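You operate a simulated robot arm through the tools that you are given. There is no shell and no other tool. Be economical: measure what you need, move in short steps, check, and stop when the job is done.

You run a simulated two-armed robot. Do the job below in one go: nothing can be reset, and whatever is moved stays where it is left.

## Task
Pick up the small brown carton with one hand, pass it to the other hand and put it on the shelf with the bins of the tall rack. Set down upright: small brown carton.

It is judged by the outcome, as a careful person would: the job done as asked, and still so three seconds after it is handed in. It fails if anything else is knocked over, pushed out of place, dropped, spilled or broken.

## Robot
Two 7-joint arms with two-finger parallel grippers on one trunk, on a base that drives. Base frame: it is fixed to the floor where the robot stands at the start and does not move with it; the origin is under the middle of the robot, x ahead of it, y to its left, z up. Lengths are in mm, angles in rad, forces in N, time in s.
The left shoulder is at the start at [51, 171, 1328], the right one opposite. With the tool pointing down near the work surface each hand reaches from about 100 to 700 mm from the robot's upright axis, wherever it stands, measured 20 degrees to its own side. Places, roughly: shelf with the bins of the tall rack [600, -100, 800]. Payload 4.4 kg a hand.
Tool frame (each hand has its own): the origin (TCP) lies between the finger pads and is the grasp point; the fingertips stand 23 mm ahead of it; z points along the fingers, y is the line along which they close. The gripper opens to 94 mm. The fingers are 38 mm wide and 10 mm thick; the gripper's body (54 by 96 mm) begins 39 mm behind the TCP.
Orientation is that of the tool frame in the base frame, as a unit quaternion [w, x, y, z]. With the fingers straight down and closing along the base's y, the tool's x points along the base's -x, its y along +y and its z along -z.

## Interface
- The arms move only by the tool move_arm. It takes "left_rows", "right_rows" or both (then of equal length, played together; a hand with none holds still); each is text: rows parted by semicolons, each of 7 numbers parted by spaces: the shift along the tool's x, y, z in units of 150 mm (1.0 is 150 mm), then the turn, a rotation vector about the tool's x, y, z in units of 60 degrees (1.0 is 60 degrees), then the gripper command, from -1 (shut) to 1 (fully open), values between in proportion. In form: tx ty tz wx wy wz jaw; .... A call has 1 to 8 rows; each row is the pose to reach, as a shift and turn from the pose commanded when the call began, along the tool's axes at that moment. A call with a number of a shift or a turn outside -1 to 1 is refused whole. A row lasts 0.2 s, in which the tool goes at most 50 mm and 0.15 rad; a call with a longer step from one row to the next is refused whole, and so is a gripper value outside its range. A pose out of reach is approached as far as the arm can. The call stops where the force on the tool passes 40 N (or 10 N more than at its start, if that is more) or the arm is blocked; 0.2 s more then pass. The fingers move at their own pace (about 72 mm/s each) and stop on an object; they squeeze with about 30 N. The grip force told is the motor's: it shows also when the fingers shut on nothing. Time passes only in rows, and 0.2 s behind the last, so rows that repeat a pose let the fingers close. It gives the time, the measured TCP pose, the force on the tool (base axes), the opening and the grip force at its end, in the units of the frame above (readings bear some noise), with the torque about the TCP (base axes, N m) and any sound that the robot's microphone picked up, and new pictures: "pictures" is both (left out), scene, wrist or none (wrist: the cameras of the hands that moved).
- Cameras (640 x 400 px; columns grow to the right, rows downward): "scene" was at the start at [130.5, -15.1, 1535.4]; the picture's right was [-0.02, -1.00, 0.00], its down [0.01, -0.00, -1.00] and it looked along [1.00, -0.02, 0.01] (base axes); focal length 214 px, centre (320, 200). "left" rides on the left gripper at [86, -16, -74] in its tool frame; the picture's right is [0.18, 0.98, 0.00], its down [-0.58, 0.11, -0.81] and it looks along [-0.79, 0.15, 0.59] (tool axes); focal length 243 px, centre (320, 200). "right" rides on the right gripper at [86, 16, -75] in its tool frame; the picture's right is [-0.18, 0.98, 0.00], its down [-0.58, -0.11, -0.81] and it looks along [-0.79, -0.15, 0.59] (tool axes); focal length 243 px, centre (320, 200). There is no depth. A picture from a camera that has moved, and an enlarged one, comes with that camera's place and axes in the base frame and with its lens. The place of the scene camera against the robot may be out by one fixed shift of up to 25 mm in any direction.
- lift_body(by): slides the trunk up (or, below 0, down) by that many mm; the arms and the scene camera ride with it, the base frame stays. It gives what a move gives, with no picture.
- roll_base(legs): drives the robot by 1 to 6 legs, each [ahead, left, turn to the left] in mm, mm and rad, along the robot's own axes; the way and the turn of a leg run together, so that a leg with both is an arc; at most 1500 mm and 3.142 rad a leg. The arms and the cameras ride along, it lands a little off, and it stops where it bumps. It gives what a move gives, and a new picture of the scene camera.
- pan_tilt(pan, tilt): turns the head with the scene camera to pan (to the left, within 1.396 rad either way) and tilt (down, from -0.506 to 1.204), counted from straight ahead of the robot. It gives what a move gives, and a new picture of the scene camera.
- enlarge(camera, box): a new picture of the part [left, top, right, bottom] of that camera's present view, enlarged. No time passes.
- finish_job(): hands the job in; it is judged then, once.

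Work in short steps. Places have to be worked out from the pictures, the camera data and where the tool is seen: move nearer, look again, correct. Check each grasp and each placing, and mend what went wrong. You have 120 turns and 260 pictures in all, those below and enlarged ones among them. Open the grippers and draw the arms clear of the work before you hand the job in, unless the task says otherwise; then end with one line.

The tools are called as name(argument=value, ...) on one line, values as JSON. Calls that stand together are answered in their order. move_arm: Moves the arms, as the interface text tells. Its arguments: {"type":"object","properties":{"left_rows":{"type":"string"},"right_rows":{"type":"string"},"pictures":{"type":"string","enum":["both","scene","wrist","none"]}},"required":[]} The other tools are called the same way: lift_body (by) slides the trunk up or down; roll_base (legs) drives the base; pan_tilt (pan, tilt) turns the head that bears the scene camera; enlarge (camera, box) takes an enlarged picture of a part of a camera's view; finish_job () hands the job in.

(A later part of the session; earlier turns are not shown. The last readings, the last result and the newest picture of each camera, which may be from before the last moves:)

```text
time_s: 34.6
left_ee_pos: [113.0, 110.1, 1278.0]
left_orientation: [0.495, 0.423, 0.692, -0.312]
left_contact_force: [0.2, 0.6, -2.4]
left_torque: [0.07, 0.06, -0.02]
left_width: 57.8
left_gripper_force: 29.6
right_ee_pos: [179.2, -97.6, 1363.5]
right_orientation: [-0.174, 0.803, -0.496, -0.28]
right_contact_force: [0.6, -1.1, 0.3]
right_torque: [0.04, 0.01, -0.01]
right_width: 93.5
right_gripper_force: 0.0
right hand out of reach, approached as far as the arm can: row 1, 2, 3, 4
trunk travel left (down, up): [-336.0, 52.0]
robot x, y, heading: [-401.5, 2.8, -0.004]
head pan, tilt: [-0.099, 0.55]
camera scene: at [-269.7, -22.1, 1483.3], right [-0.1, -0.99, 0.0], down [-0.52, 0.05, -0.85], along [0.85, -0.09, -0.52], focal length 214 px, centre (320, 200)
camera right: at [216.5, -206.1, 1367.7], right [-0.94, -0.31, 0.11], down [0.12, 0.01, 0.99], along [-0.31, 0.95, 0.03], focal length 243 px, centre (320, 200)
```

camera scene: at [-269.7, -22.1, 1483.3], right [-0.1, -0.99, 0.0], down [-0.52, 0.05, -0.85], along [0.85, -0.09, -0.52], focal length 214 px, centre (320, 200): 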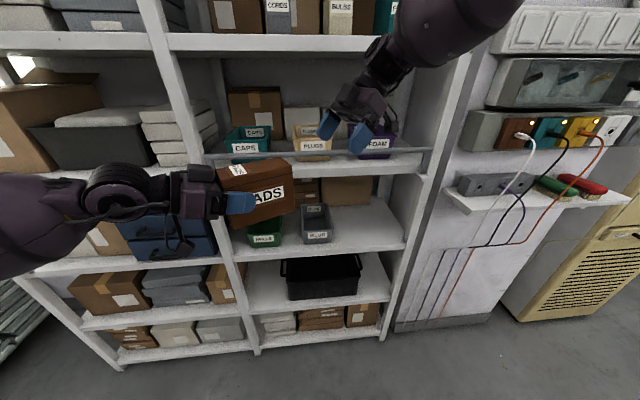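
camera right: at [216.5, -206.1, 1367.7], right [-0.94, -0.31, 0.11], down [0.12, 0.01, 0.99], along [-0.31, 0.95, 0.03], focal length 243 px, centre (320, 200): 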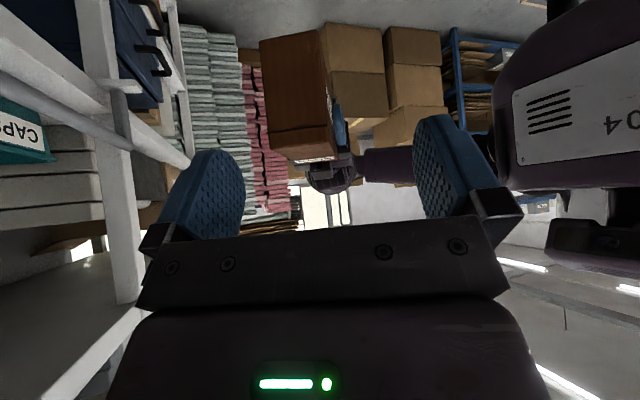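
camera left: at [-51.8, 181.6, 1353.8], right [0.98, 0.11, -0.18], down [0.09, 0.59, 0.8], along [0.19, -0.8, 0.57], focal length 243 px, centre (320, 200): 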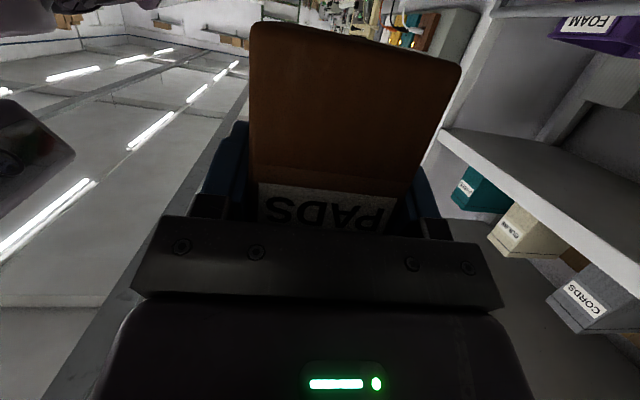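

Carton's far end is about (157, 13), top z≈1325. I bring the right hand to the pre-grasp above/behind that end.

move_arm(right_rows="-0.1 -0.053 0.075 0 0 0 1;-0.2 -0.106 0.15 0 0 0 1;-0.3 -0.16 0.225 0 0 0 1;-0.397 -0.212 0.3 0 0 0 1;-0.397 -0.212 0.3 0 0 0 1", pictures="both")

```text
time_s: 35.8
left_ee_pos: [112.5, 109.5, 1276.5]
left_orientation: [0.496, 0.423, 0.691, -0.312]
left_contact_force: [0.3, 0.8, -2.1]
left_torque: [0.04, 0.07, -0.01]
left_width: 57.9
left_gripper_force: 29.9
right_ee_pos: [173.8, -16.4, 1366.2]
right_orientation: [-0.173, 0.804, -0.497, -0.277]
right_contact_force: [0.2, -1.0, 0.1]
right_torque: [-0.01, 0.02, -0.01]
right_width: 94.0
right_gripper_force: 0.1
trunk travel left (down, up): [-336.0, 52.0]
robot x, y, heading: [-401.0, 0.1, -0.005]
head pan, tilt: [-0.099, 0.55]
camera scene: at [-270.3, -22.2, 1483.4], right [-0.1, -0.99, 0.0], down [-0.52, 0.05, -0.85], along [0.85, -0.09, -0.52], focal length 214 px, centre (320, 200)
camera right: at [211.1, -125.1, 1370.5], right [-0.94, -0.31, 0.11], down [0.11, 0.01, 0.99], along [-0.31, 0.95, 0.02], focal length 243 px, centre (320, 200)
```

scene: 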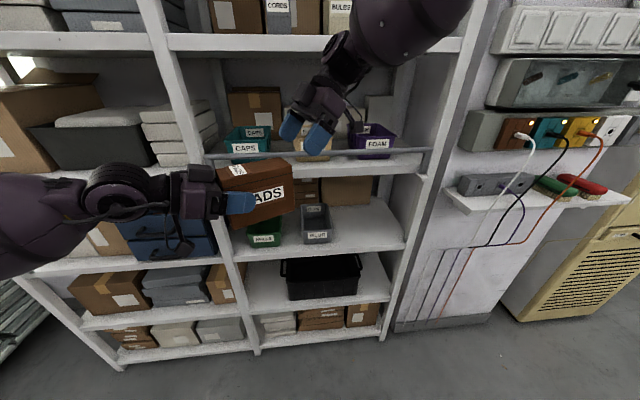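
right: 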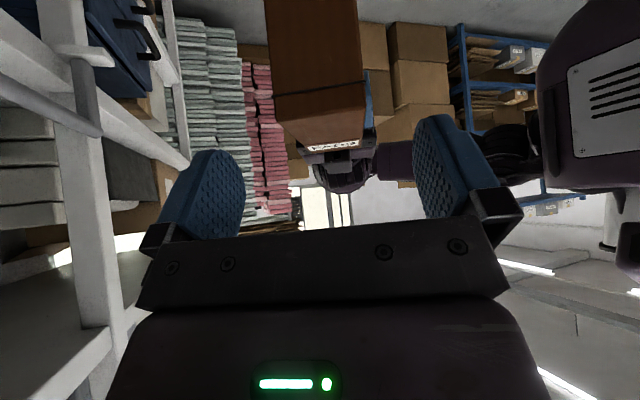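

Pre-grasp reached. I enlarge the wrist view to check the alignment with the carton's end.

enlarge(camera="right", box=[220, 0, 420, 200])

enlarge(camera="scene", box=[180, 60, 400, 240])

```text
2.00 times, centred on (320, 100) of right
camera zoom: at [211.1, -125.1, 1370.5], right [-0.94, -0.31, 0.11], down [0.11, 0.01, 0.99], along [-0.31, 0.95, 0.02], focal length 485 px, centre (320, 400)
```

zoom: 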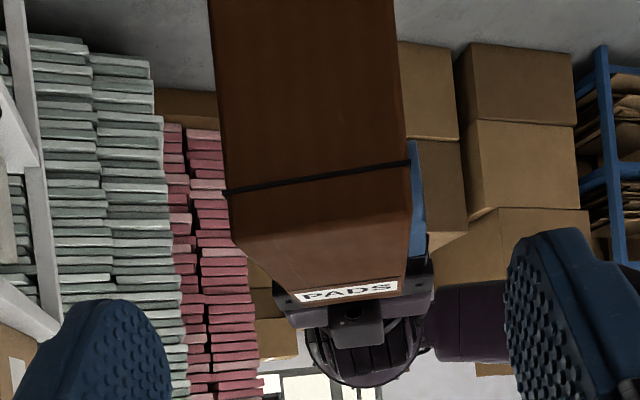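

```text
2.22 times, centred on (290, 150) of scene
camera zoom: at [-270.3, -22.2, 1483.4], right [-0.1, -0.99, 0.0], down [-0.52, 0.05, -0.85], along [0.85, -0.09, -0.52], focal length 477 px, centre (387, 311)
```

zoom: 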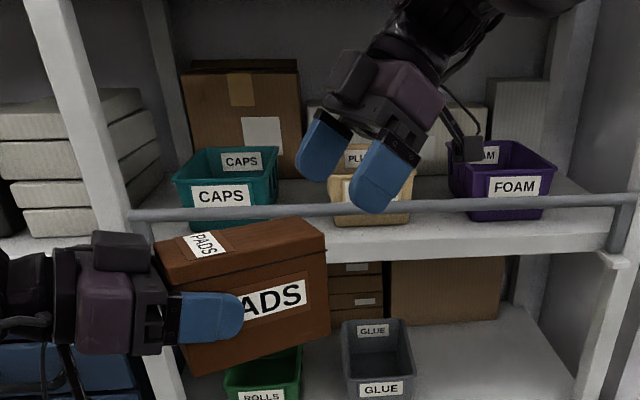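

Far end confirmed ≈(157,20), top ≈1323, axes aligned. I slide the right hand along its pointing direction onto the far end.

move_arm(right_rows="-0.003 -0.001 0.15 0 0 0 1;-0.006 -0.003 0.3 0 0 0 1;-0.01 -0.005 0.45 0 0 0 1;-0.013 -0.006 0.57 0 0 0 1;-0.015 -0.007 0.676 0 0 0 1", pictures="both")

enlarge(camera="scene", box=[180, 60, 400, 240])

```text
time_s: 37.0
left_ee_pos: [112.2, 110.8, 1274.1]
left_orientation: [0.493, 0.423, 0.694, -0.311]
left_contact_force: [-10.7, 20.1, -12.3]
left_torque: [0.13, -0.22, -0.77]
left_width: 58.1
left_gripper_force: 30.2
right_ee_pos: [149.1, 41.6, 1289.0]
right_orientation: [-0.173, 0.804, -0.498, -0.276]
right_contact_force: [10.9, -21.0, 9.6]
right_torque: [0.21, 0.42, 0.73]
right_width: 94.2
right_gripper_force: 0.1
trunk travel left (down, up): [-336.0, 52.0]
robot x, y, heading: [-401.0, -2.1, -0.003]
head pan, tilt: [-0.099, 0.55]
camera scene: at [-269.9, -21.7, 1483.4], right [-0.1, -0.99, 0.0], down [-0.52, 0.05, -0.85], along [0.85, -0.09, -0.52], focal length 214 px, centre (320, 200)
camera right: at [185.8, -67.3, 1293.4], right [-0.95, -0.31, 0.11], down [0.11, 0.01, 0.99], along [-0.31, 0.95, 0.02], focal length 243 px, centre (320, 200)
```

scene: 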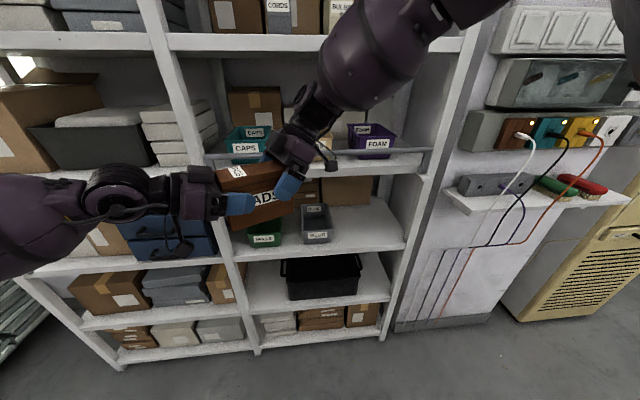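
right: 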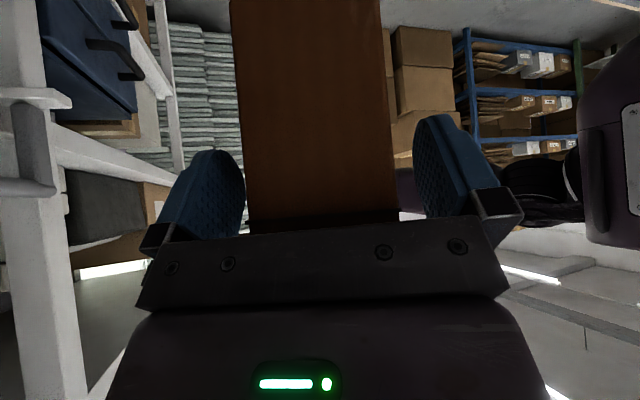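

```text
2.22 times, centred on (290, 150) of scene
camera zoom: at [-269.9, -21.7, 1483.4], right [-0.1, -0.99, 0.0], down [-0.52, 0.05, -0.85], along [0.85, -0.09, -0.52], focal length 477 px, centre (387, 311)
```

zoom: 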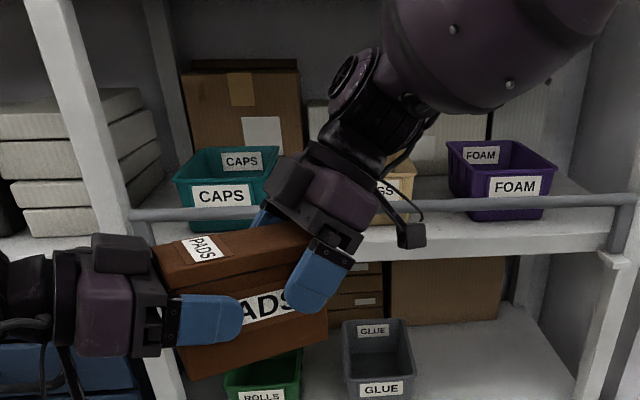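

The right gripper's body pressed on the carton (~25 N). I back it off 12 mm.

move_arm(right_rows="0 0 -0.04 0 0 0 1;0 0 -0.08 0 0 0 1;0 0 -0.08 0 0 0 1", pictures="wrist")

enlarge(camera="scene", box=[180, 60, 400, 240])

```text
time_s: 37.8
left_ee_pos: [111.0, 109.5, 1277.6]
left_orientation: [0.496, 0.423, 0.691, -0.312]
left_contact_force: [1.2, -0.4, -2.2]
left_torque: [0.08, 0.05, -0.01]
left_width: 57.8
left_gripper_force: 30.0
right_ee_pos: [150.9, 37.2, 1297.2]
right_orientation: [-0.171, 0.805, -0.496, -0.278]
right_contact_force: [-0.6, -0.4, -0.2]
right_torque: [0.0, 0.02, 0.0]
right_width: 93.9
right_gripper_force: 0.1
trunk travel left (down, up): [-336.0, 52.0]
robot x, y, heading: [-398.9, 1.1, -0.005]
head pan, tilt: [-0.099, 0.55]
camera right: at [186.9, -72.2, 1301.6], right [-0.94, -0.31, 0.11], down [0.11, 0.01, 0.99], along [-0.31, 0.95, 0.02], focal length 243 px, centre (320, 200)
```

right: 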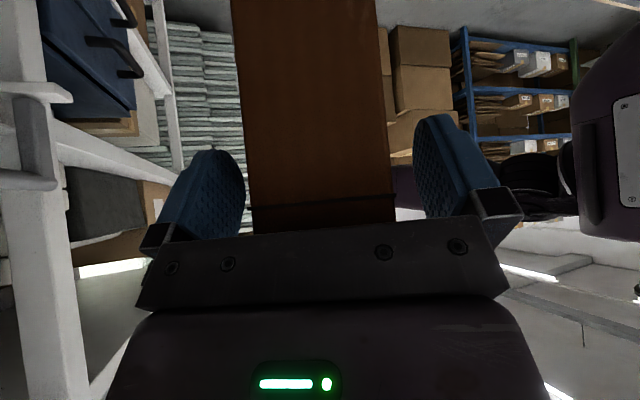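

```text
2.22 times, centred on (290, 150) of scene
camera zoom: at [-270.2, -21.7, 1483.4], right [-0.1, -0.99, 0.0], down [-0.52, 0.05, -0.85], along [0.85, -0.09, -0.52], focal length 477 px, centre (387, 311)
```

zoom: 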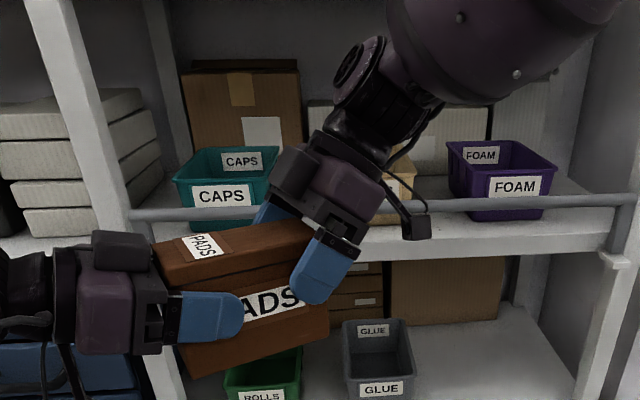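

Contact is gone and the carton is centred between the right pads. I close the right gripper.

move_arm(right_rows="0 0 0 0 0 0 -1;0 0 0 0 0 0 -1;0 0 0 0 0 0 -1;0 0 0 0 0 0 -1", pictures="wrist")

```text
time_s: 38.8
left_ee_pos: [112.3, 111.1, 1277.1]
left_orientation: [0.496, 0.423, 0.691, -0.312]
left_contact_force: [10.2, 3.3, -2.5]
left_torque: [0.47, -0.62, 0.47]
left_width: 57.6
left_gripper_force: 30.5
right_ee_pos: [150.5, 36.9, 1298.5]
right_orientation: [-0.171, 0.805, -0.496, -0.278]
right_contact_force: [-9.1, -3.8, 0.4]
right_torque: [-0.45, 0.84, 0.32]
right_width: 57.8
right_gripper_force: 30.5
trunk travel left (down, up): [-336.0, 52.0]
robot x, y, heading: [-400.8, 0.2, -0.004]
head pan, tilt: [-0.099, 0.55]
camera right: at [186.8, -72.6, 1301.5], right [-0.94, -0.31, 0.11], down [0.12, 0.01, 0.99], along [-0.31, 0.95, 0.02], focal length 243 px, centre (320, 200)
```

right: 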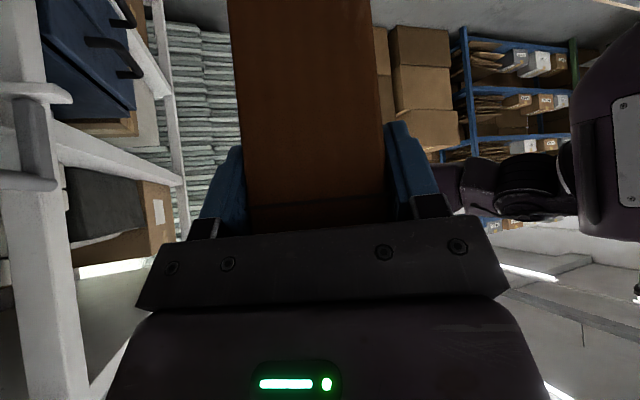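

Both hands hold the carton (right width 57.8). I open the left gripper.

move_arm(left_rows="0 0 0 0 0 0 1;0 0 0 0 0 0 1;0 0 0 0 0 0 1", right_rows="0 0 0 0 0 0 -1;0 0 0 0 0 0 -1;0 0 0 0 0 0 -1", pictures="scene")

enlarge(camera="scene", box=[180, 60, 400, 240])

```text
time_s: 39.6
left_ee_pos: [111.8, 110.7, 1275.3]
left_orientation: [0.496, 0.423, 0.691, -0.313]
left_contact_force: [-0.7, 0.4, 0.2]
left_torque: [-0.02, -0.01, 0.0]
left_width: 94.3
left_gripper_force: 0.2
right_ee_pos: [150.8, 37.3, 1298.0]
right_orientation: [-0.172, 0.804, -0.497, -0.277]
right_contact_force: [-0.5, 0.5, 0.4]
right_torque: [-0.07, -0.07, -0.02]
right_width: 57.9
right_gripper_force: 30.0
trunk travel left (down, up): [-336.0, 52.0]
robot x, y, heading: [-401.9, 2.1, -0.001]
head pan, tilt: [-0.099, 0.55]
camera scene: at [-270.2, -21.8, 1483.4], right [-0.1, -0.99, 0.0], down [-0.52, 0.05, -0.85], along [0.85, -0.09, -0.52], focal length 214 px, centre (320, 200)
```

scene: 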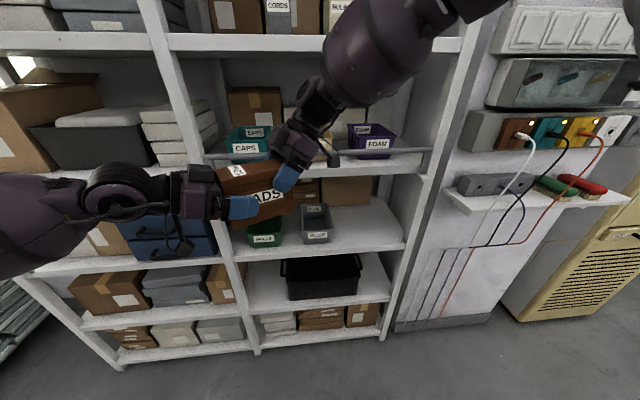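

```text
2.22 times, centred on (290, 150) of scene
camera zoom: at [-270.2, -21.8, 1483.4], right [-0.1, -0.99, 0.0], down [-0.52, 0.05, -0.85], along [0.85, -0.09, -0.52], focal length 477 px, centre (387, 311)
```

zoom: 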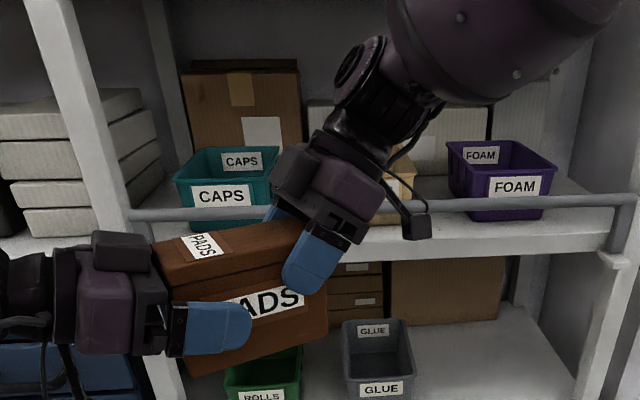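

Right hand holds alone. I withdraw the left straight back along its fingers.

move_arm(left_rows="0 0 -0.2 0 0 0 1;0 0 -0.4 0 0 0 1;0 0 -0.6 0 0 0 1;0 0 -0.8 0 0 0 1", pictures="scene")

```text
time_s: 40.6
left_ee_pos: [59.1, 216.7, 1311.3]
left_orientation: [0.493, 0.419, 0.694, -0.314]
left_contact_force: [0.6, -1.3, 8.3]
left_torque: [0.47, 0.23, -0.03]
left_width: 94.1
left_gripper_force: 0.1
left hand out of reach, approached as far as the arm can: row 1
right_ee_pos: [149.2, 39.3, 1297.8]
right_orientation: [-0.171, 0.805, -0.496, -0.277]
right_contact_force: [-0.3, 1.1, -0.3]
right_torque: [-0.11, -0.02, 0.04]
right_width: 57.7
right_gripper_force: 29.8
trunk travel left (down, up): [-336.0, 52.0]
robot x, y, heading: [-402.6, -0.5, -0.006]
head pan, tilt: [-0.099, 0.55]
camera scene: at [-270.8, -19.5, 1483.5], right [-0.1, -0.99, 0.0], down [-0.52, 0.05, -0.85], along [0.85, -0.09, -0.52], focal length 214 px, centre (320, 200)
```

scene: 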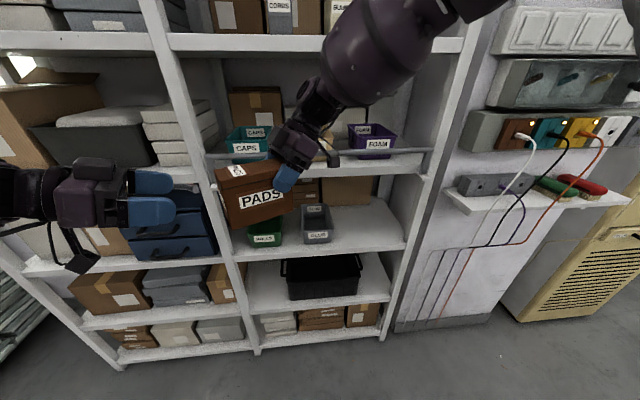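

The left is clear of the carton. I rotate it back to point forward while raising and withdrawing it up-left, away from the carton.

move_arm(left_rows="-0.09 -0.022 -0.1 -0.124 0 -0.041 1;-0.18 -0.045 -0.2 -0.248 0 -0.082 1;-0.27 -0.067 -0.3 -0.373 0 -0.123 1;-0.36 -0.09 -0.4 -0.497 0 -0.165 1;-0.45 -0.112 -0.5 -0.62 0 -0.206 1;-0.54 -0.135 -0.6 -0.746 0 -0.247 1;-0.63 -0.157 -0.7 -0.87 0 -0.288 1;-0.72 -0.18 -0.8 -0.995 0 -0.33 1", pictures="scene")

```text
time_s: 42.4
left_ee_pos: [35.1, 281.0, 1482.1]
left_orientation: [0.581, 0.001, 0.814, -0.004]
left_contact_force: [-1.3, -0.3, 0.5]
left_torque: [0.0, 0.02, -0.01]
left_width: 93.8
left_gripper_force: 0.1
left hand out of reach, approached as far as the arm can: row 3, 4, 5, 6, 7, 8
right_ee_pos: [149.8, 35.5, 1298.3]
right_orientation: [-0.172, 0.805, -0.496, -0.278]
right_contact_force: [0.4, -0.4, -0.1]
right_torque: [-0.09, -0.06, -0.01]
right_width: 57.7
right_gripper_force: 29.9
trunk travel left (down, up): [-336.0, 52.0]
robot x, y, heading: [-398.8, 1.7, 0.0]
head pan, tilt: [-0.099, 0.55]
camera scene: at [-270.7, -22.6, 1483.5], right [-0.1, -0.99, 0.0], down [-0.52, 0.05, -0.85], along [0.85, -0.09, -0.52], focal length 214 px, centre (320, 200)
```

scene: 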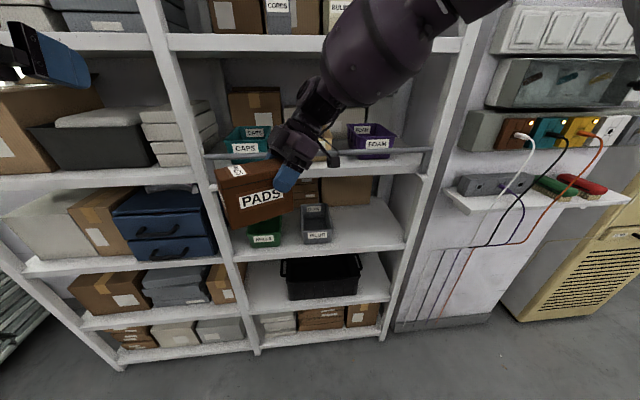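

I fold the left further back and pointing down, close to its starting pose.

move_arm(left_rows="-0.083 -0.057 -0.139 0 0.14 0 1;-0.167 -0.114 -0.277 0 0.28 0 1;-0.25 -0.171 -0.416 0 0.42 0 1;-0.334 -0.229 -0.554 0 0.56 0 1;-0.418 -0.286 -0.693 0 0.7 0 1;-0.5 -0.343 -0.831 0 0.84 0 1;-0.585 -0.4 -0.97 0 0.98 0 1", pictures="none")

```text
time_s: 44.0
left_ee_pos: [-73.9, 221.6, 1612.3]
left_orientation: [0.105, 0.005, 0.995, -0.004]
left_contact_force: [-0.2, 0.0, 0.2]
left_torque: [-0.02, -0.03, 0.01]
left_width: 94.4
left_gripper_force: 0.1
right_ee_pos: [150.0, 36.9, 1297.5]
right_orientation: [-0.172, 0.805, -0.496, -0.277]
right_contact_force: [0.0, -0.4, -0.2]
right_torque: [-0.1, -0.05, -0.01]
right_width: 57.8
right_gripper_force: 30.0
trunk travel left (down, up): [-336.0, 52.0]
robot x, y, heading: [-404.8, 2.6, -0.0]
head pan, tilt: [-0.099, 0.55]
```

Now the right hand carries the carton to the right while turning back toward forward (first 60°).

move_arm(right_rows="0.095 0.078 -0.012 0.078 0 0.098 -1;0.19 0.156 -0.024 0.155 0 0.195 -1;0.285 0.234 -0.036 0.233 0 0.293 -1;0.38 0.312 -0.048 0.311 0 0.391 -1;0.475 0.39 -0.06 0.389 0 0.489 -1;0.57 0.469 -0.072 0.466 0 0.587 -1;0.665 0.547 -0.084 0.544 0 0.684 -1;0.76 0.625 -0.096 0.622 0 0.782 -1", pictures="scene")

```text
time_s: 45.8
left_ee_pos: [-72.1, 220.3, 1611.5]
left_orientation: [0.106, 0.005, 0.994, -0.003]
left_contact_force: [0.2, 0.1, -0.6]
left_torque: [0.04, -0.02, 0.01]
left_width: 93.9
left_gripper_force: 0.1
right_ee_pos: [110.1, -95.6, 1238.9]
right_orientation: [0.291, -0.448, 0.832, 0.153]
right_contact_force: [-0.1, -0.3, -0.4]
right_torque: [-0.1, 0.07, 0.02]
right_width: 57.8
right_gripper_force: 30.4
trunk travel left (down, up): [-336.0, 52.0]
robot x, y, heading: [-401.1, 1.0, -0.002]
head pan, tilt: [-0.099, 0.55]
camera scene: at [-270.4, -22.7, 1483.4], right [-0.1, -0.99, 0.0], down [-0.52, 0.05, -0.85], along [0.85, -0.09, -0.52], focal length 214 px, centre (320, 200)
```

scene: 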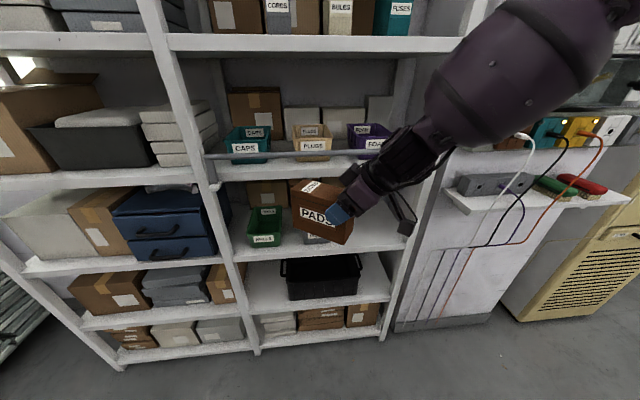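

Tracks well. I finish the turn to forward, moving right and down.

move_arm(right_rows="0.114 -0.032 0.017 0.073 0 0.092 -1;0.227 -0.065 0.034 0.146 0 0.185 -1;0.341 -0.097 0.051 0.219 0 0.277 -1;0.455 -0.129 0.068 0.293 0 0.369 -1;0.568 -0.161 0.084 0.366 0 0.461 -1;0.682 -0.194 0.101 0.439 0 0.554 -1;0.795 -0.226 0.118 0.512 0 0.646 -1;0.909 -0.258 0.135 0.585 0 0.738 -1", pictures="scene")

```text
time_s: 47.6
left_ee_pos: [-71.8, 222.2, 1612.4]
left_orientation: [0.106, 0.005, 0.994, -0.004]
left_contact_force: [0.1, -0.5, -0.1]
left_torque: [-0.03, 0.0, 0.01]
left_width: 94.1
left_gripper_force: 0.1
right_ee_pos: [91.6, -194.8, 1137.2]
right_orientation: [0.331, -0.001, 0.944, -0.003]
right_contact_force: [0.2, 0.2, 0.4]
right_torque: [0.01, 0.08, -0.02]
right_width: 57.6
right_gripper_force: 30.4
trunk travel left (down, up): [-336.0, 52.0]
robot x, y, heading: [-399.6, 1.7, -0.006]
head pan, tilt: [-0.099, 0.55]
camera scene: at [-270.0, -22.4, 1483.4], right [-0.1, -0.99, 0.0], down [-0.52, 0.05, -0.85], along [0.85, -0.09, -0.52], focal length 214 px, centre (320, 200)
```

scene: 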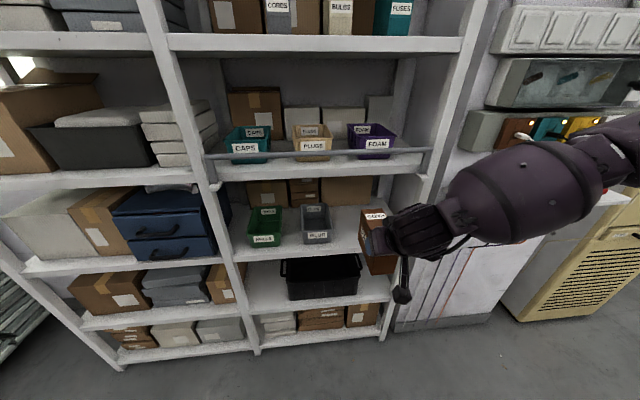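

Now pointing forward. I check the carton's tilt in the right wrist view and the target shelf in the scene view.

enlarge(camera="right", box=[0, 0, 640, 400])

enlarge(camera="scene", box=[220, 130, 480, 330])

```text
1.00 times, centred on (320, 200) of right (not enlarged: the box is as wide or as high as the picture)
camera zoom: at [-22.4, -178.1, 1140.5], right [0.14, 0.98, 0.11], down [-0.05, -0.1, 0.99], along [0.99, -0.15, 0.03], focal length 243 px, centre (320, 200)
```

zoom: 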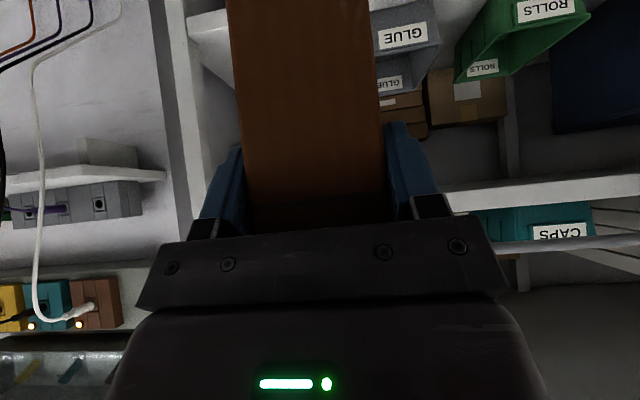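

```text
2.00 times, centred on (350, 230) of scene
camera zoom: at [-270.0, -22.4, 1483.4], right [-0.1, -0.99, 0.0], down [-0.52, 0.05, -0.85], along [0.85, -0.09, -0.52], focal length 429 px, centre (260, 140)
```

zoom: 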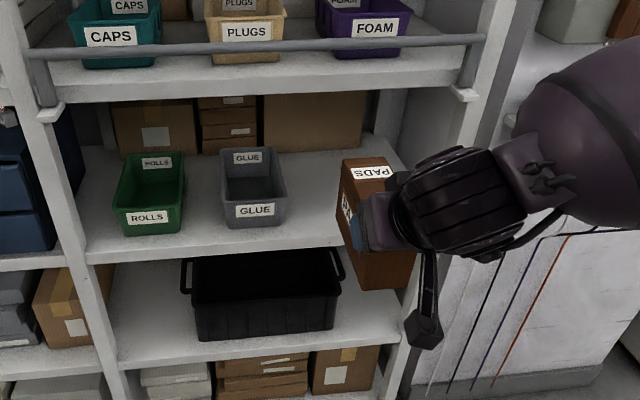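

The right side of the shelf is free (y about −165 to −410). I lower the trunk 225 mm so the carton is just above that shelf's level.

lift_body(by=-225)

move_arm(right_rows="-0.124 -0.107 0.124 0 0 0 -1;-0.247 -0.213 0.247 0 0 0 -1;-0.371 -0.32 0.371 0 0 0 -1;-0.495 -0.427 0.495 0 0 0 -1;-0.62 -0.533 0.62 0 0 0 -1", pictures="both")

```text
time_s: 50.0
left_ee_pos: [29.2, 222.4, 1336.6]
left_orientation: [0.002, 0.004, 1.0, -0.004]
left_contact_force: [-0.4, -0.5, 0.5]
left_torque: [0.01, 0.0, -0.01]
left_width: 94.2
left_gripper_force: 0.1
right_ee_pos: [86.3, -193.9, 780.5]
right_orientation: [0.162, -0.002, 0.987, 0.0]
right_contact_force: [-0.6, 0.3, -0.8]
right_torque: [0.0, 0.05, 0.0]
right_width: 58.1
right_gripper_force: 29.9
trunk travel left (down, up): [-111.0, 277.0]
robot x, y, heading: [-399.0, 1.6, -0.001]
head pan, tilt: [-0.099, 0.55]
```

```text
time_s: 51.2
left_ee_pos: [33.1, 221.0, 1335.3]
left_orientation: [0.0, 0.005, 1.0, -0.004]
left_contact_force: [0.0, 0.1, -0.4]
left_torque: [-0.02, 0.0, 0.02]
left_width: 94.2
left_gripper_force: 0.0
right_ee_pos: [204.1, -272.5, 720.0]
right_orientation: [0.161, -0.002, 0.987, 0.0]
right_contact_force: [1.0, 0.1, -1.3]
right_torque: [-0.01, 0.08, -0.01]
right_width: 57.8
right_gripper_force: 30.0
trunk travel left (down, up): [-111.0, 277.0]
robot x, y, heading: [-399.0, 0.3, -0.007]
head pan, tilt: [-0.099, 0.55]
camera scene: at [-109.2, -22.7, 1235.2], right [-0.1, -0.99, 0.0], down [-0.52, 0.05, -0.85], along [0.85, -0.09, -0.52], focal length 214 px, centre (320, 200)
camera right: at [98.6, -257.6, 761.4], right [0.17, 0.98, 0.06], down [0.3, -0.11, 0.95], along [0.94, -0.14, -0.31], focal length 243 px, centre (320, 200)
```

scene: 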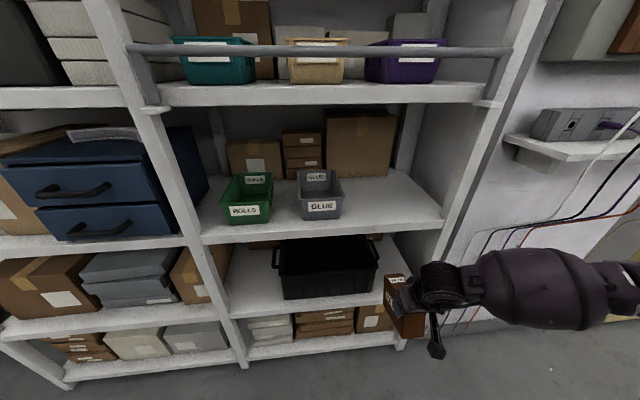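
right: 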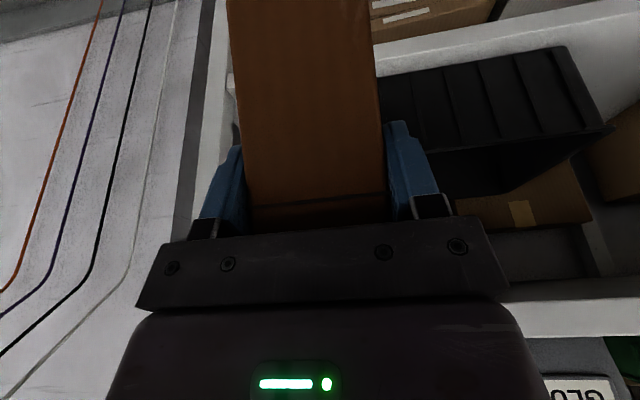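

Lowering also leaned the trunk forward ~20°, tipping the hand. I re-level the carton (−20° pitch) and raise the hand 150 mm in the free space.

move_arm(right_rows="-0.08 0 -0.237 0 -0.083 0 -1;-0.16 0 -0.474 0 -0.166 0 -1;-0.24 0 -0.711 0 -0.249 0 -1;-0.319 0 -0.948 0 -0.332 0 -1;-0.319 0 -0.948 0 -0.332 0 -1", pictures="scene")

```text
time_s: 52.4
left_ee_pos: [33.1, 223.3, 1335.1]
left_orientation: [0.001, 0.003, 1.0, -0.004]
left_contact_force: [0.3, 0.1, 0.0]
left_torque: [-0.02, 0.05, 0.01]
left_width: 94.3
left_gripper_force: 0.0
right_ee_pos: [204.4, -271.4, 872.9]
right_orientation: [0.329, -0.002, 0.944, -0.001]
right_contact_force: [0.6, 0.3, -0.5]
right_torque: [0.0, 0.09, -0.01]
right_width: 57.7
right_gripper_force: 30.2
trunk travel left (down, up): [-111.0, 277.0]
robot x, y, heading: [-404.0, 2.2, -0.004]
head pan, tilt: [-0.099, 0.55]
camera scene: at [-109.1, -22.6, 1235.1], right [-0.1, -0.99, 0.0], down [-0.52, 0.05, -0.85], along [0.85, -0.09, -0.52], focal length 214 px, centre (320, 200)
```

scene: 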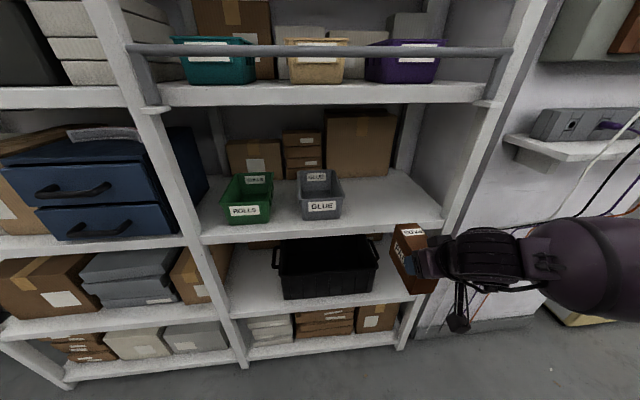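

Level again. I raise 70 mm more for clearance above the shelf (bottom at ≈865) and shift slightly right.

move_arm(right_rows="-0.1 -0.03 -0.122 0 0 0 -1;-0.2 -0.06 -0.244 0 0 0 -1;-0.29 -0.093 -0.366 0 0 0 -1", pictures="both")

```text
time_s: 53.2
left_ee_pos: [30.7, 221.3, 1336.9]
left_orientation: [0.002, 0.004, 1.0, -0.004]
left_contact_force: [0.1, 0.1, 0.3]
left_torque: [-0.02, 0.0, 0.0]
left_width: 93.9
left_gripper_force: 0.1
right_ee_pos: [203.6, -284.4, 941.5]
right_orientation: [0.329, -0.002, 0.944, -0.001]
right_contact_force: [0.4, -0.2, -0.6]
right_torque: [-0.02, 0.08, -0.01]
right_width: 57.5
right_gripper_force: 30.0
trunk travel left (down, up): [-111.0, 277.0]
robot x, y, heading: [-399.0, 1.2, -0.008]
head pan, tilt: [-0.099, 0.55]
camera scene: at [-110.2, -22.4, 1235.7], right [-0.1, -0.99, 0.0], down [-0.52, 0.05, -0.85], along [0.85, -0.09, -0.52], focal length 214 px, centre (320, 200)
camera right: at [88.7, -270.6, 945.6], right [0.14, 0.98, 0.11], down [-0.05, -0.11, 0.99], along [0.99, -0.14, 0.03], focal length 243 px, centre (320, 200)
```

scene: 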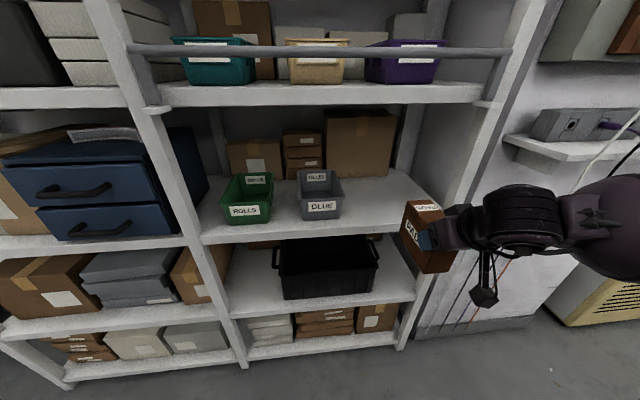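
right: 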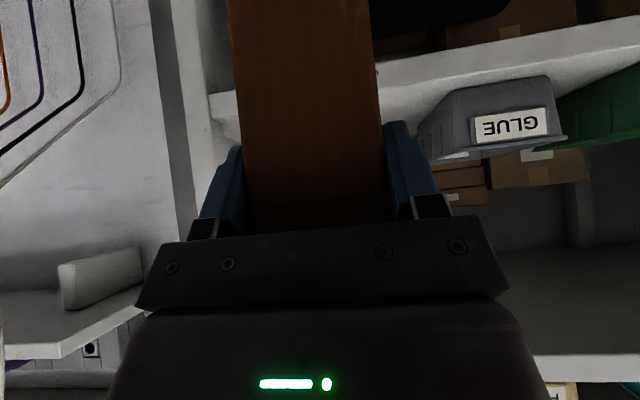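

The shelf top works out at z≈830, right upright inner side at y≈−446, GLUE's side at ≈−131; y≈−287 is central. My forearm is stretched sideways, so rather than drive fully in, I roll 100 mm forward and then extend the arm.

roll_base(legs=[[100, 0, 0]])

pan_tilt(pan=-0.7, tilt=0.4)

```text
time_s: 54.3
left_ee_pos: [128.5, 221.7, 1333.7]
left_orientation: [0.003, 0.005, 1.0, -0.004]
left_contact_force: [0.7, 1.0, 0.7]
left_torque: [-0.01, 0.01, -0.04]
left_width: 93.7
left_gripper_force: 0.1
right_ee_pos: [299.9, -287.4, 941.2]
right_orientation: [0.329, -0.003, 0.944, 0.0]
right_contact_force: [0.3, 0.0, -0.1]
right_torque: [0.02, 0.1, 0.02]
right_width: 57.5
right_gripper_force: 30.3
trunk travel left (down, up): [-111.0, 277.0]
robot x, y, heading: [-305.1, 1.2, -0.006]
head pan, tilt: [-0.099, 0.55]
camera scene: at [-13.3, -22.6, 1235.4], right [-0.1, -0.99, 0.0], down [-0.52, 0.05, -0.85], along [0.85, -0.09, -0.52], focal length 214 px, centre (320, 200)
```

scene: 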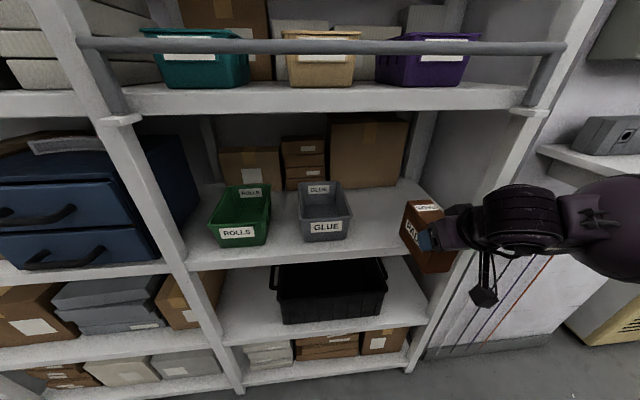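

```text
time_s: 55.3
left_ee_pos: [128.0, 221.8, 1334.8]
left_orientation: [0.002, 0.003, 1.0, -0.005]
left_contact_force: [-0.5, -0.8, -0.2]
left_torque: [0.02, -0.02, -0.03]
left_width: 93.9
left_gripper_force: 0.1
right_ee_pos: [299.9, -285.5, 941.4]
right_orientation: [0.328, -0.003, 0.944, 0.001]
right_contact_force: [0.2, -0.7, -0.2]
right_torque: [0.0, 0.1, -0.01]
right_width: 57.9
right_gripper_force: 30.3
trunk travel left (down, up): [-111.0, 277.0]
robot x, y, heading: [-305.4, 3.3, -0.004]
head pan, tilt: [-0.7, 0.4]
camera scene: at [-32.2, -73.3, 1249.0], right [-0.65, -0.76, 0.0], down [-0.3, 0.25, -0.92], along [0.7, -0.59, -0.39], focal length 214 px, centre (320, 200)
```

scene: 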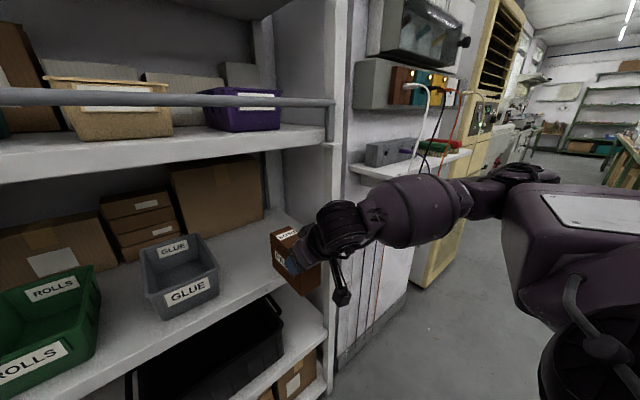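

The forearm slants back, clear of the upright and wall shelf. I extend the right arm 140 mm forward into the shelf opening.

move_arm(right_rows="-0.122 0 0.097 0 0 0 -1;-0.244 0 0.193 0 0 0 -1;-0.366 0 0.29 0 0 0 -1;-0.488 0 0.387 0 0 0 -1;-0.61 0 0.483 0 0 0 -1;-0.732 0 0.58 0 0 0 -1", pictures="both")

```text
time_s: 56.7
left_ee_pos: [128.7, 222.4, 1333.9]
left_orientation: [0.001, 0.005, 1.0, -0.004]
left_contact_force: [-0.7, 0.4, 0.6]
left_torque: [-0.04, 0.0, -0.04]
left_width: 94.2
left_gripper_force: 0.0
right_ee_pos: [439.1, -286.1, 939.2]
right_orientation: [0.329, -0.003, 0.944, 0.0]
right_contact_force: [-0.2, 0.2, -0.5]
right_torque: [-0.02, 0.14, -0.02]
right_width: 57.8
right_gripper_force: 30.1
trunk travel left (down, up): [-111.0, 277.0]
robot x, y, heading: [-305.3, -1.3, -0.007]
head pan, tilt: [-0.7, 0.4]
camera scene: at [-31.8, -73.2, 1248.8], right [-0.65, -0.76, 0.0], down [-0.3, 0.25, -0.92], along [0.7, -0.6, -0.39], focal length 214 px, centre (320, 200)
camera right: at [326.0, -270.4, 943.6], right [0.14, 0.98, 0.11], down [-0.04, -0.11, 0.99], along [0.99, -0.14, 0.03], focal length 243 px, centre (320, 200)
```

scene: 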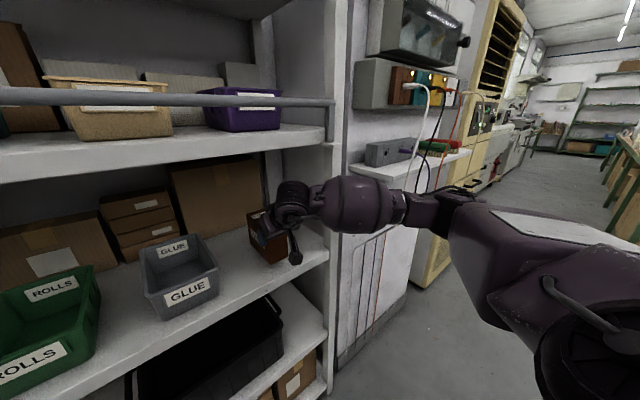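
right: 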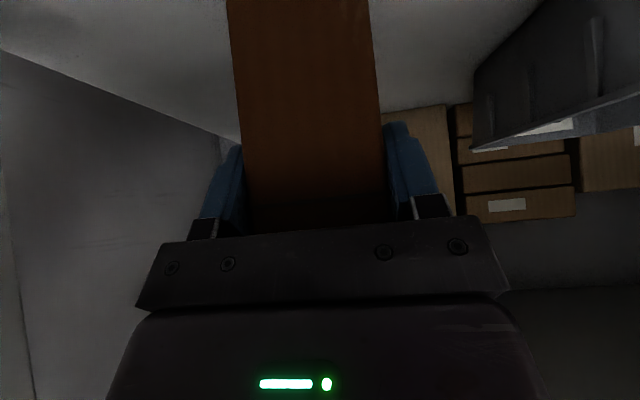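

Clear all round. I go 20 mm further in and begin lowering (18 mm).

move_arm(right_rows="-0.052 0 0.041 0 0 0 -1;-0.104 0 0.083 0 0 0 -1;-0.067 0 0.13 0 0 0 -1;-0.03 0 0.177 0 0 0 -1", pictures="none")

pan_tilt(pan=-0.45, tilt=0.5)

enlarge(camera="scene", box=[260, 120, 480, 280])

```text
time_s: 57.7
left_ee_pos: [128.2, 220.9, 1334.3]
left_orientation: [0.002, 0.003, 1.0, -0.003]
left_contact_force: [0.0, 0.5, 0.3]
left_torque: [-0.02, -0.01, 0.0]
left_width: 94.1
left_gripper_force: 0.1
right_ee_pos: [459.7, -285.4, 923.0]
right_orientation: [0.328, -0.003, 0.945, -0.001]
right_contact_force: [-0.6, -0.4, 0.7]
right_torque: [0.0, 0.1, 0.01]
right_width: 57.8
right_gripper_force: 29.7
trunk travel left (down, up): [-111.0, 277.0]
robot x, y, heading: [-306.7, 1.8, -0.005]
head pan, tilt: [-0.7, 0.4]
```

```text
time_s: 58.5
left_ee_pos: [127.1, 221.8, 1335.2]
left_orientation: [0.002, 0.003, 1.0, -0.004]
left_contact_force: [-0.1, 0.1, -1.0]
left_torque: [0.01, 0.01, 0.01]
left_width: 94.2
left_gripper_force: 0.0
right_ee_pos: [459.9, -285.3, 923.2]
right_orientation: [0.329, -0.003, 0.944, 0.0]
right_contact_force: [-0.6, 0.7, -0.1]
right_torque: [-0.02, 0.11, 0.01]
right_width: 58.0
right_gripper_force: 30.0
trunk travel left (down, up): [-111.0, 277.0]
robot x, y, heading: [-305.9, -0.7, -0.006]
head pan, tilt: [-0.45, 0.499]
camera scene: at [-21.2, -53.4, 1240.0], right [-0.44, -0.9, 0.0], down [-0.43, 0.21, -0.88], along [0.79, -0.39, -0.48], focal length 214 px, centre (320, 200)
```

scene: 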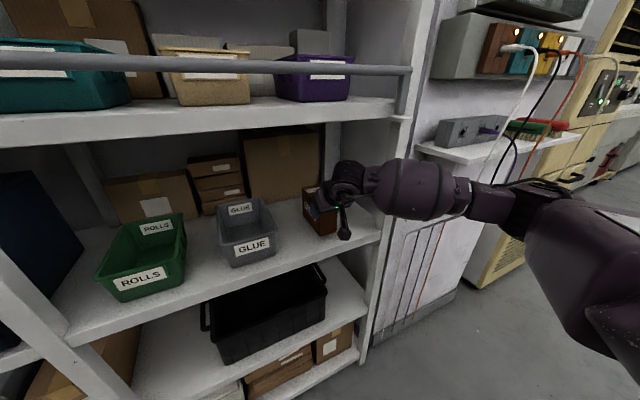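

```text
2.50 times, centred on (370, 200) of scene
camera zoom: at [-21.2, -53.4, 1240.0], right [-0.44, -0.9, 0.0], down [-0.43, 0.21, -0.88], along [0.79, -0.39, -0.48], focal length 536 px, centre (195, 200)
```

zoom: 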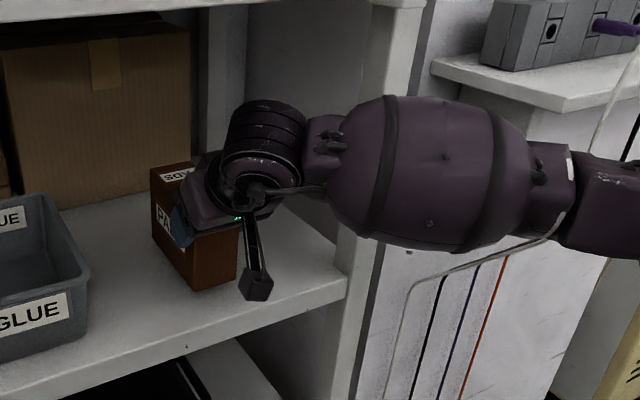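

Carton hovers low above the shelf. I lower gently 16 mm, in 4 mm steps.

move_arm(right_rows="0.017 0 0.021 0 0 0 -1;0.033 0 0.042 0 0 0 -1;0.05 0 0.063 0 0 0 -1;0.066 0 0.084 0 0 0 -1", pictures="none")

```text
time_s: 59.5
left_ee_pos: [125.9, 222.0, 1336.7]
left_orientation: [0.003, 0.004, 1.0, -0.004]
left_contact_force: [0.4, 0.1, 0.0]
left_torque: [0.0, 0.03, 0.0]
left_width: 94.0
left_gripper_force: 0.1
right_ee_pos: [459.1, -285.6, 912.8]
right_orientation: [0.333, -0.002, 0.943, 0.001]
right_contact_force: [-2.5, -1.2, 10.5]
right_torque: [0.28, 0.55, 0.11]
right_width: 57.9
right_gripper_force: 30.1
trunk travel left (down, up): [-111.0, 277.0]
robot x, y, heading: [-305.5, -1.1, 0.002]
head pan, tilt: [-0.45, 0.499]
```

Contact felt at the near-left bottom edge (10 N), so the carton is slightly nose-up. I look closely before levelling.

enlarge(camera="scene", box=[270, 160, 390, 260])

enlarge(camera="right", box=[160, 0, 480, 200])

```text
4.00 times, centred on (330, 210) of scene
camera zoom: at [-23.0, -53.1, 1240.9], right [-0.44, -0.9, 0.0], down [-0.43, 0.21, -0.88], along [0.79, -0.38, -0.48], focal length 858 px, centre (280, 160)
```

zoom: 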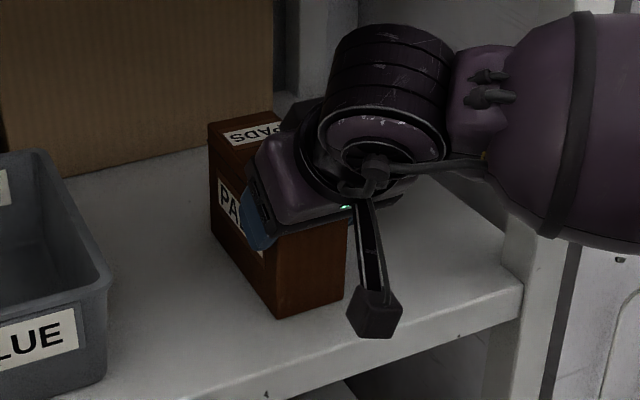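

```text
2.00 times, centred on (320, 100) of right
camera zoom: at [345.8, -269.7, 914.2], right [0.14, 0.98, 0.11], down [-0.05, -0.11, 0.99], along [0.99, -0.14, 0.04], focal length 485 px, centre (320, 400)
```

zoom: 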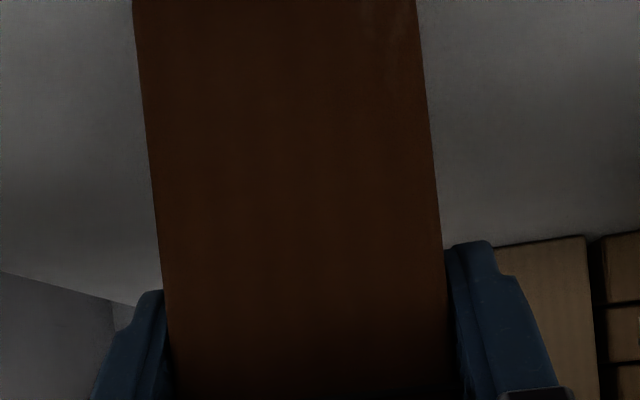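

Tilt looks to be only a degree or two. I pitch the hand 1.7° nose-down and watch force/torque.

move_arm(right_rows="0 0 0 0 0.015 0 -1;0 0 0 0 0.03 0 -1", pictures="none")

```text
time_s: 60.1
left_ee_pos: [128.2, 222.3, 1335.8]
left_orientation: [0.002, 0.003, 1.0, -0.004]
left_contact_force: [-0.2, -0.6, -0.3]
left_torque: [-0.01, -0.03, 0.01]
left_width: 93.9
left_gripper_force: 0.1
right_ee_pos: [460.4, -285.3, 910.2]
right_orientation: [0.317, -0.003, 0.948, 0.0]
right_contact_force: [7.9, -0.9, 15.5]
right_torque: [0.25, -0.73, -0.14]
right_width: 57.8
right_gripper_force: 29.6
trunk travel left (down, up): [-111.0, 277.0]
robot x, y, heading: [-303.8, -0.7, -0.005]
head pan, tilt: [-0.45, 0.499]
```

The torque flipped, so the base is now flat to within a degree. I ease 3 mm up, then open the right gripper.

move_arm(right_rows="-0.012 0 -0.016 0 -0.01 0 -1;-0.012 0 -0.016 0 -0.01 0 -1;-0.012 0 -0.016 0 -0.01 0 0;-0.012 0 -0.016 0 -0.01 0 1;-0.012 0 -0.016 0 -0.01 0 1;-0.012 0 -0.016 0 -0.01 0 1", pictures="both")

enlarge(camera="scene", box=[270, 160, 390, 260])

```text
time_s: 61.5
left_ee_pos: [127.9, 221.3, 1333.9]
left_orientation: [0.002, 0.003, 1.0, -0.004]
left_contact_force: [0.3, -0.6, 0.4]
left_torque: [-0.04, 0.0, 0.03]
left_width: 93.7
left_gripper_force: 0.1
right_ee_pos: [459.4, -286.7, 908.7]
right_orientation: [0.319, -0.003, 0.948, 0.001]
right_contact_force: [0.5, 0.0, -0.8]
right_torque: [0.01, 0.0, -0.02]
right_width: 94.0
right_gripper_force: 0.1
trunk travel left (down, up): [-111.0, 277.0]
robot x, y, heading: [-305.9, -1.6, -0.006]
head pan, tilt: [-0.45, 0.499]
camera scene: at [-21.2, -53.2, 1239.9], right [-0.44, -0.9, 0.0], down [-0.43, 0.21, -0.88], along [0.79, -0.38, -0.48], focal length 214 px, centre (320, 200)
camera right: at [345.5, -269.9, 915.6], right [0.14, 0.98, 0.11], down [-0.02, -0.11, 0.99], along [0.99, -0.14, 0.01], focal length 243 px, centre (320, 200)
```

scene: 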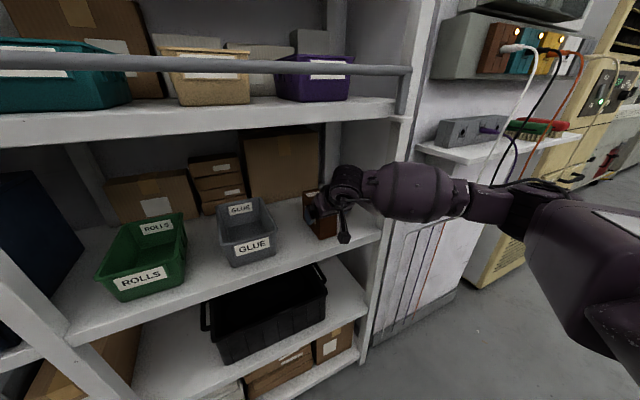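
right: 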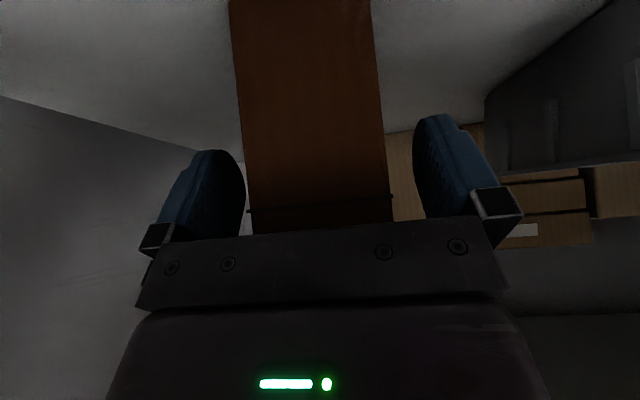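

```text
4.00 times, centred on (330, 210) of scene
camera zoom: at [-21.2, -53.2, 1239.9], right [-0.44, -0.9, 0.0], down [-0.43, 0.21, -0.88], along [0.79, -0.38, -0.48], focal length 858 px, centre (280, 160)
```

zoom: 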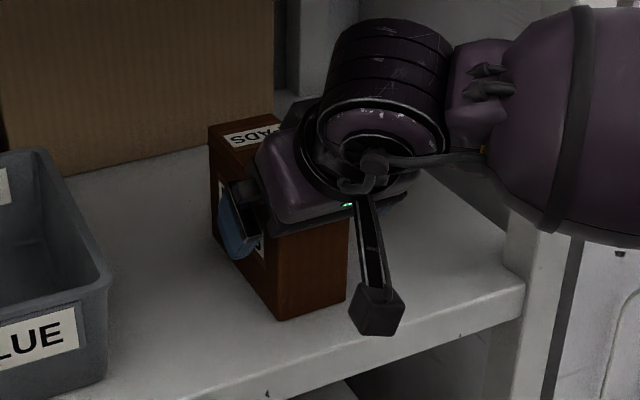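

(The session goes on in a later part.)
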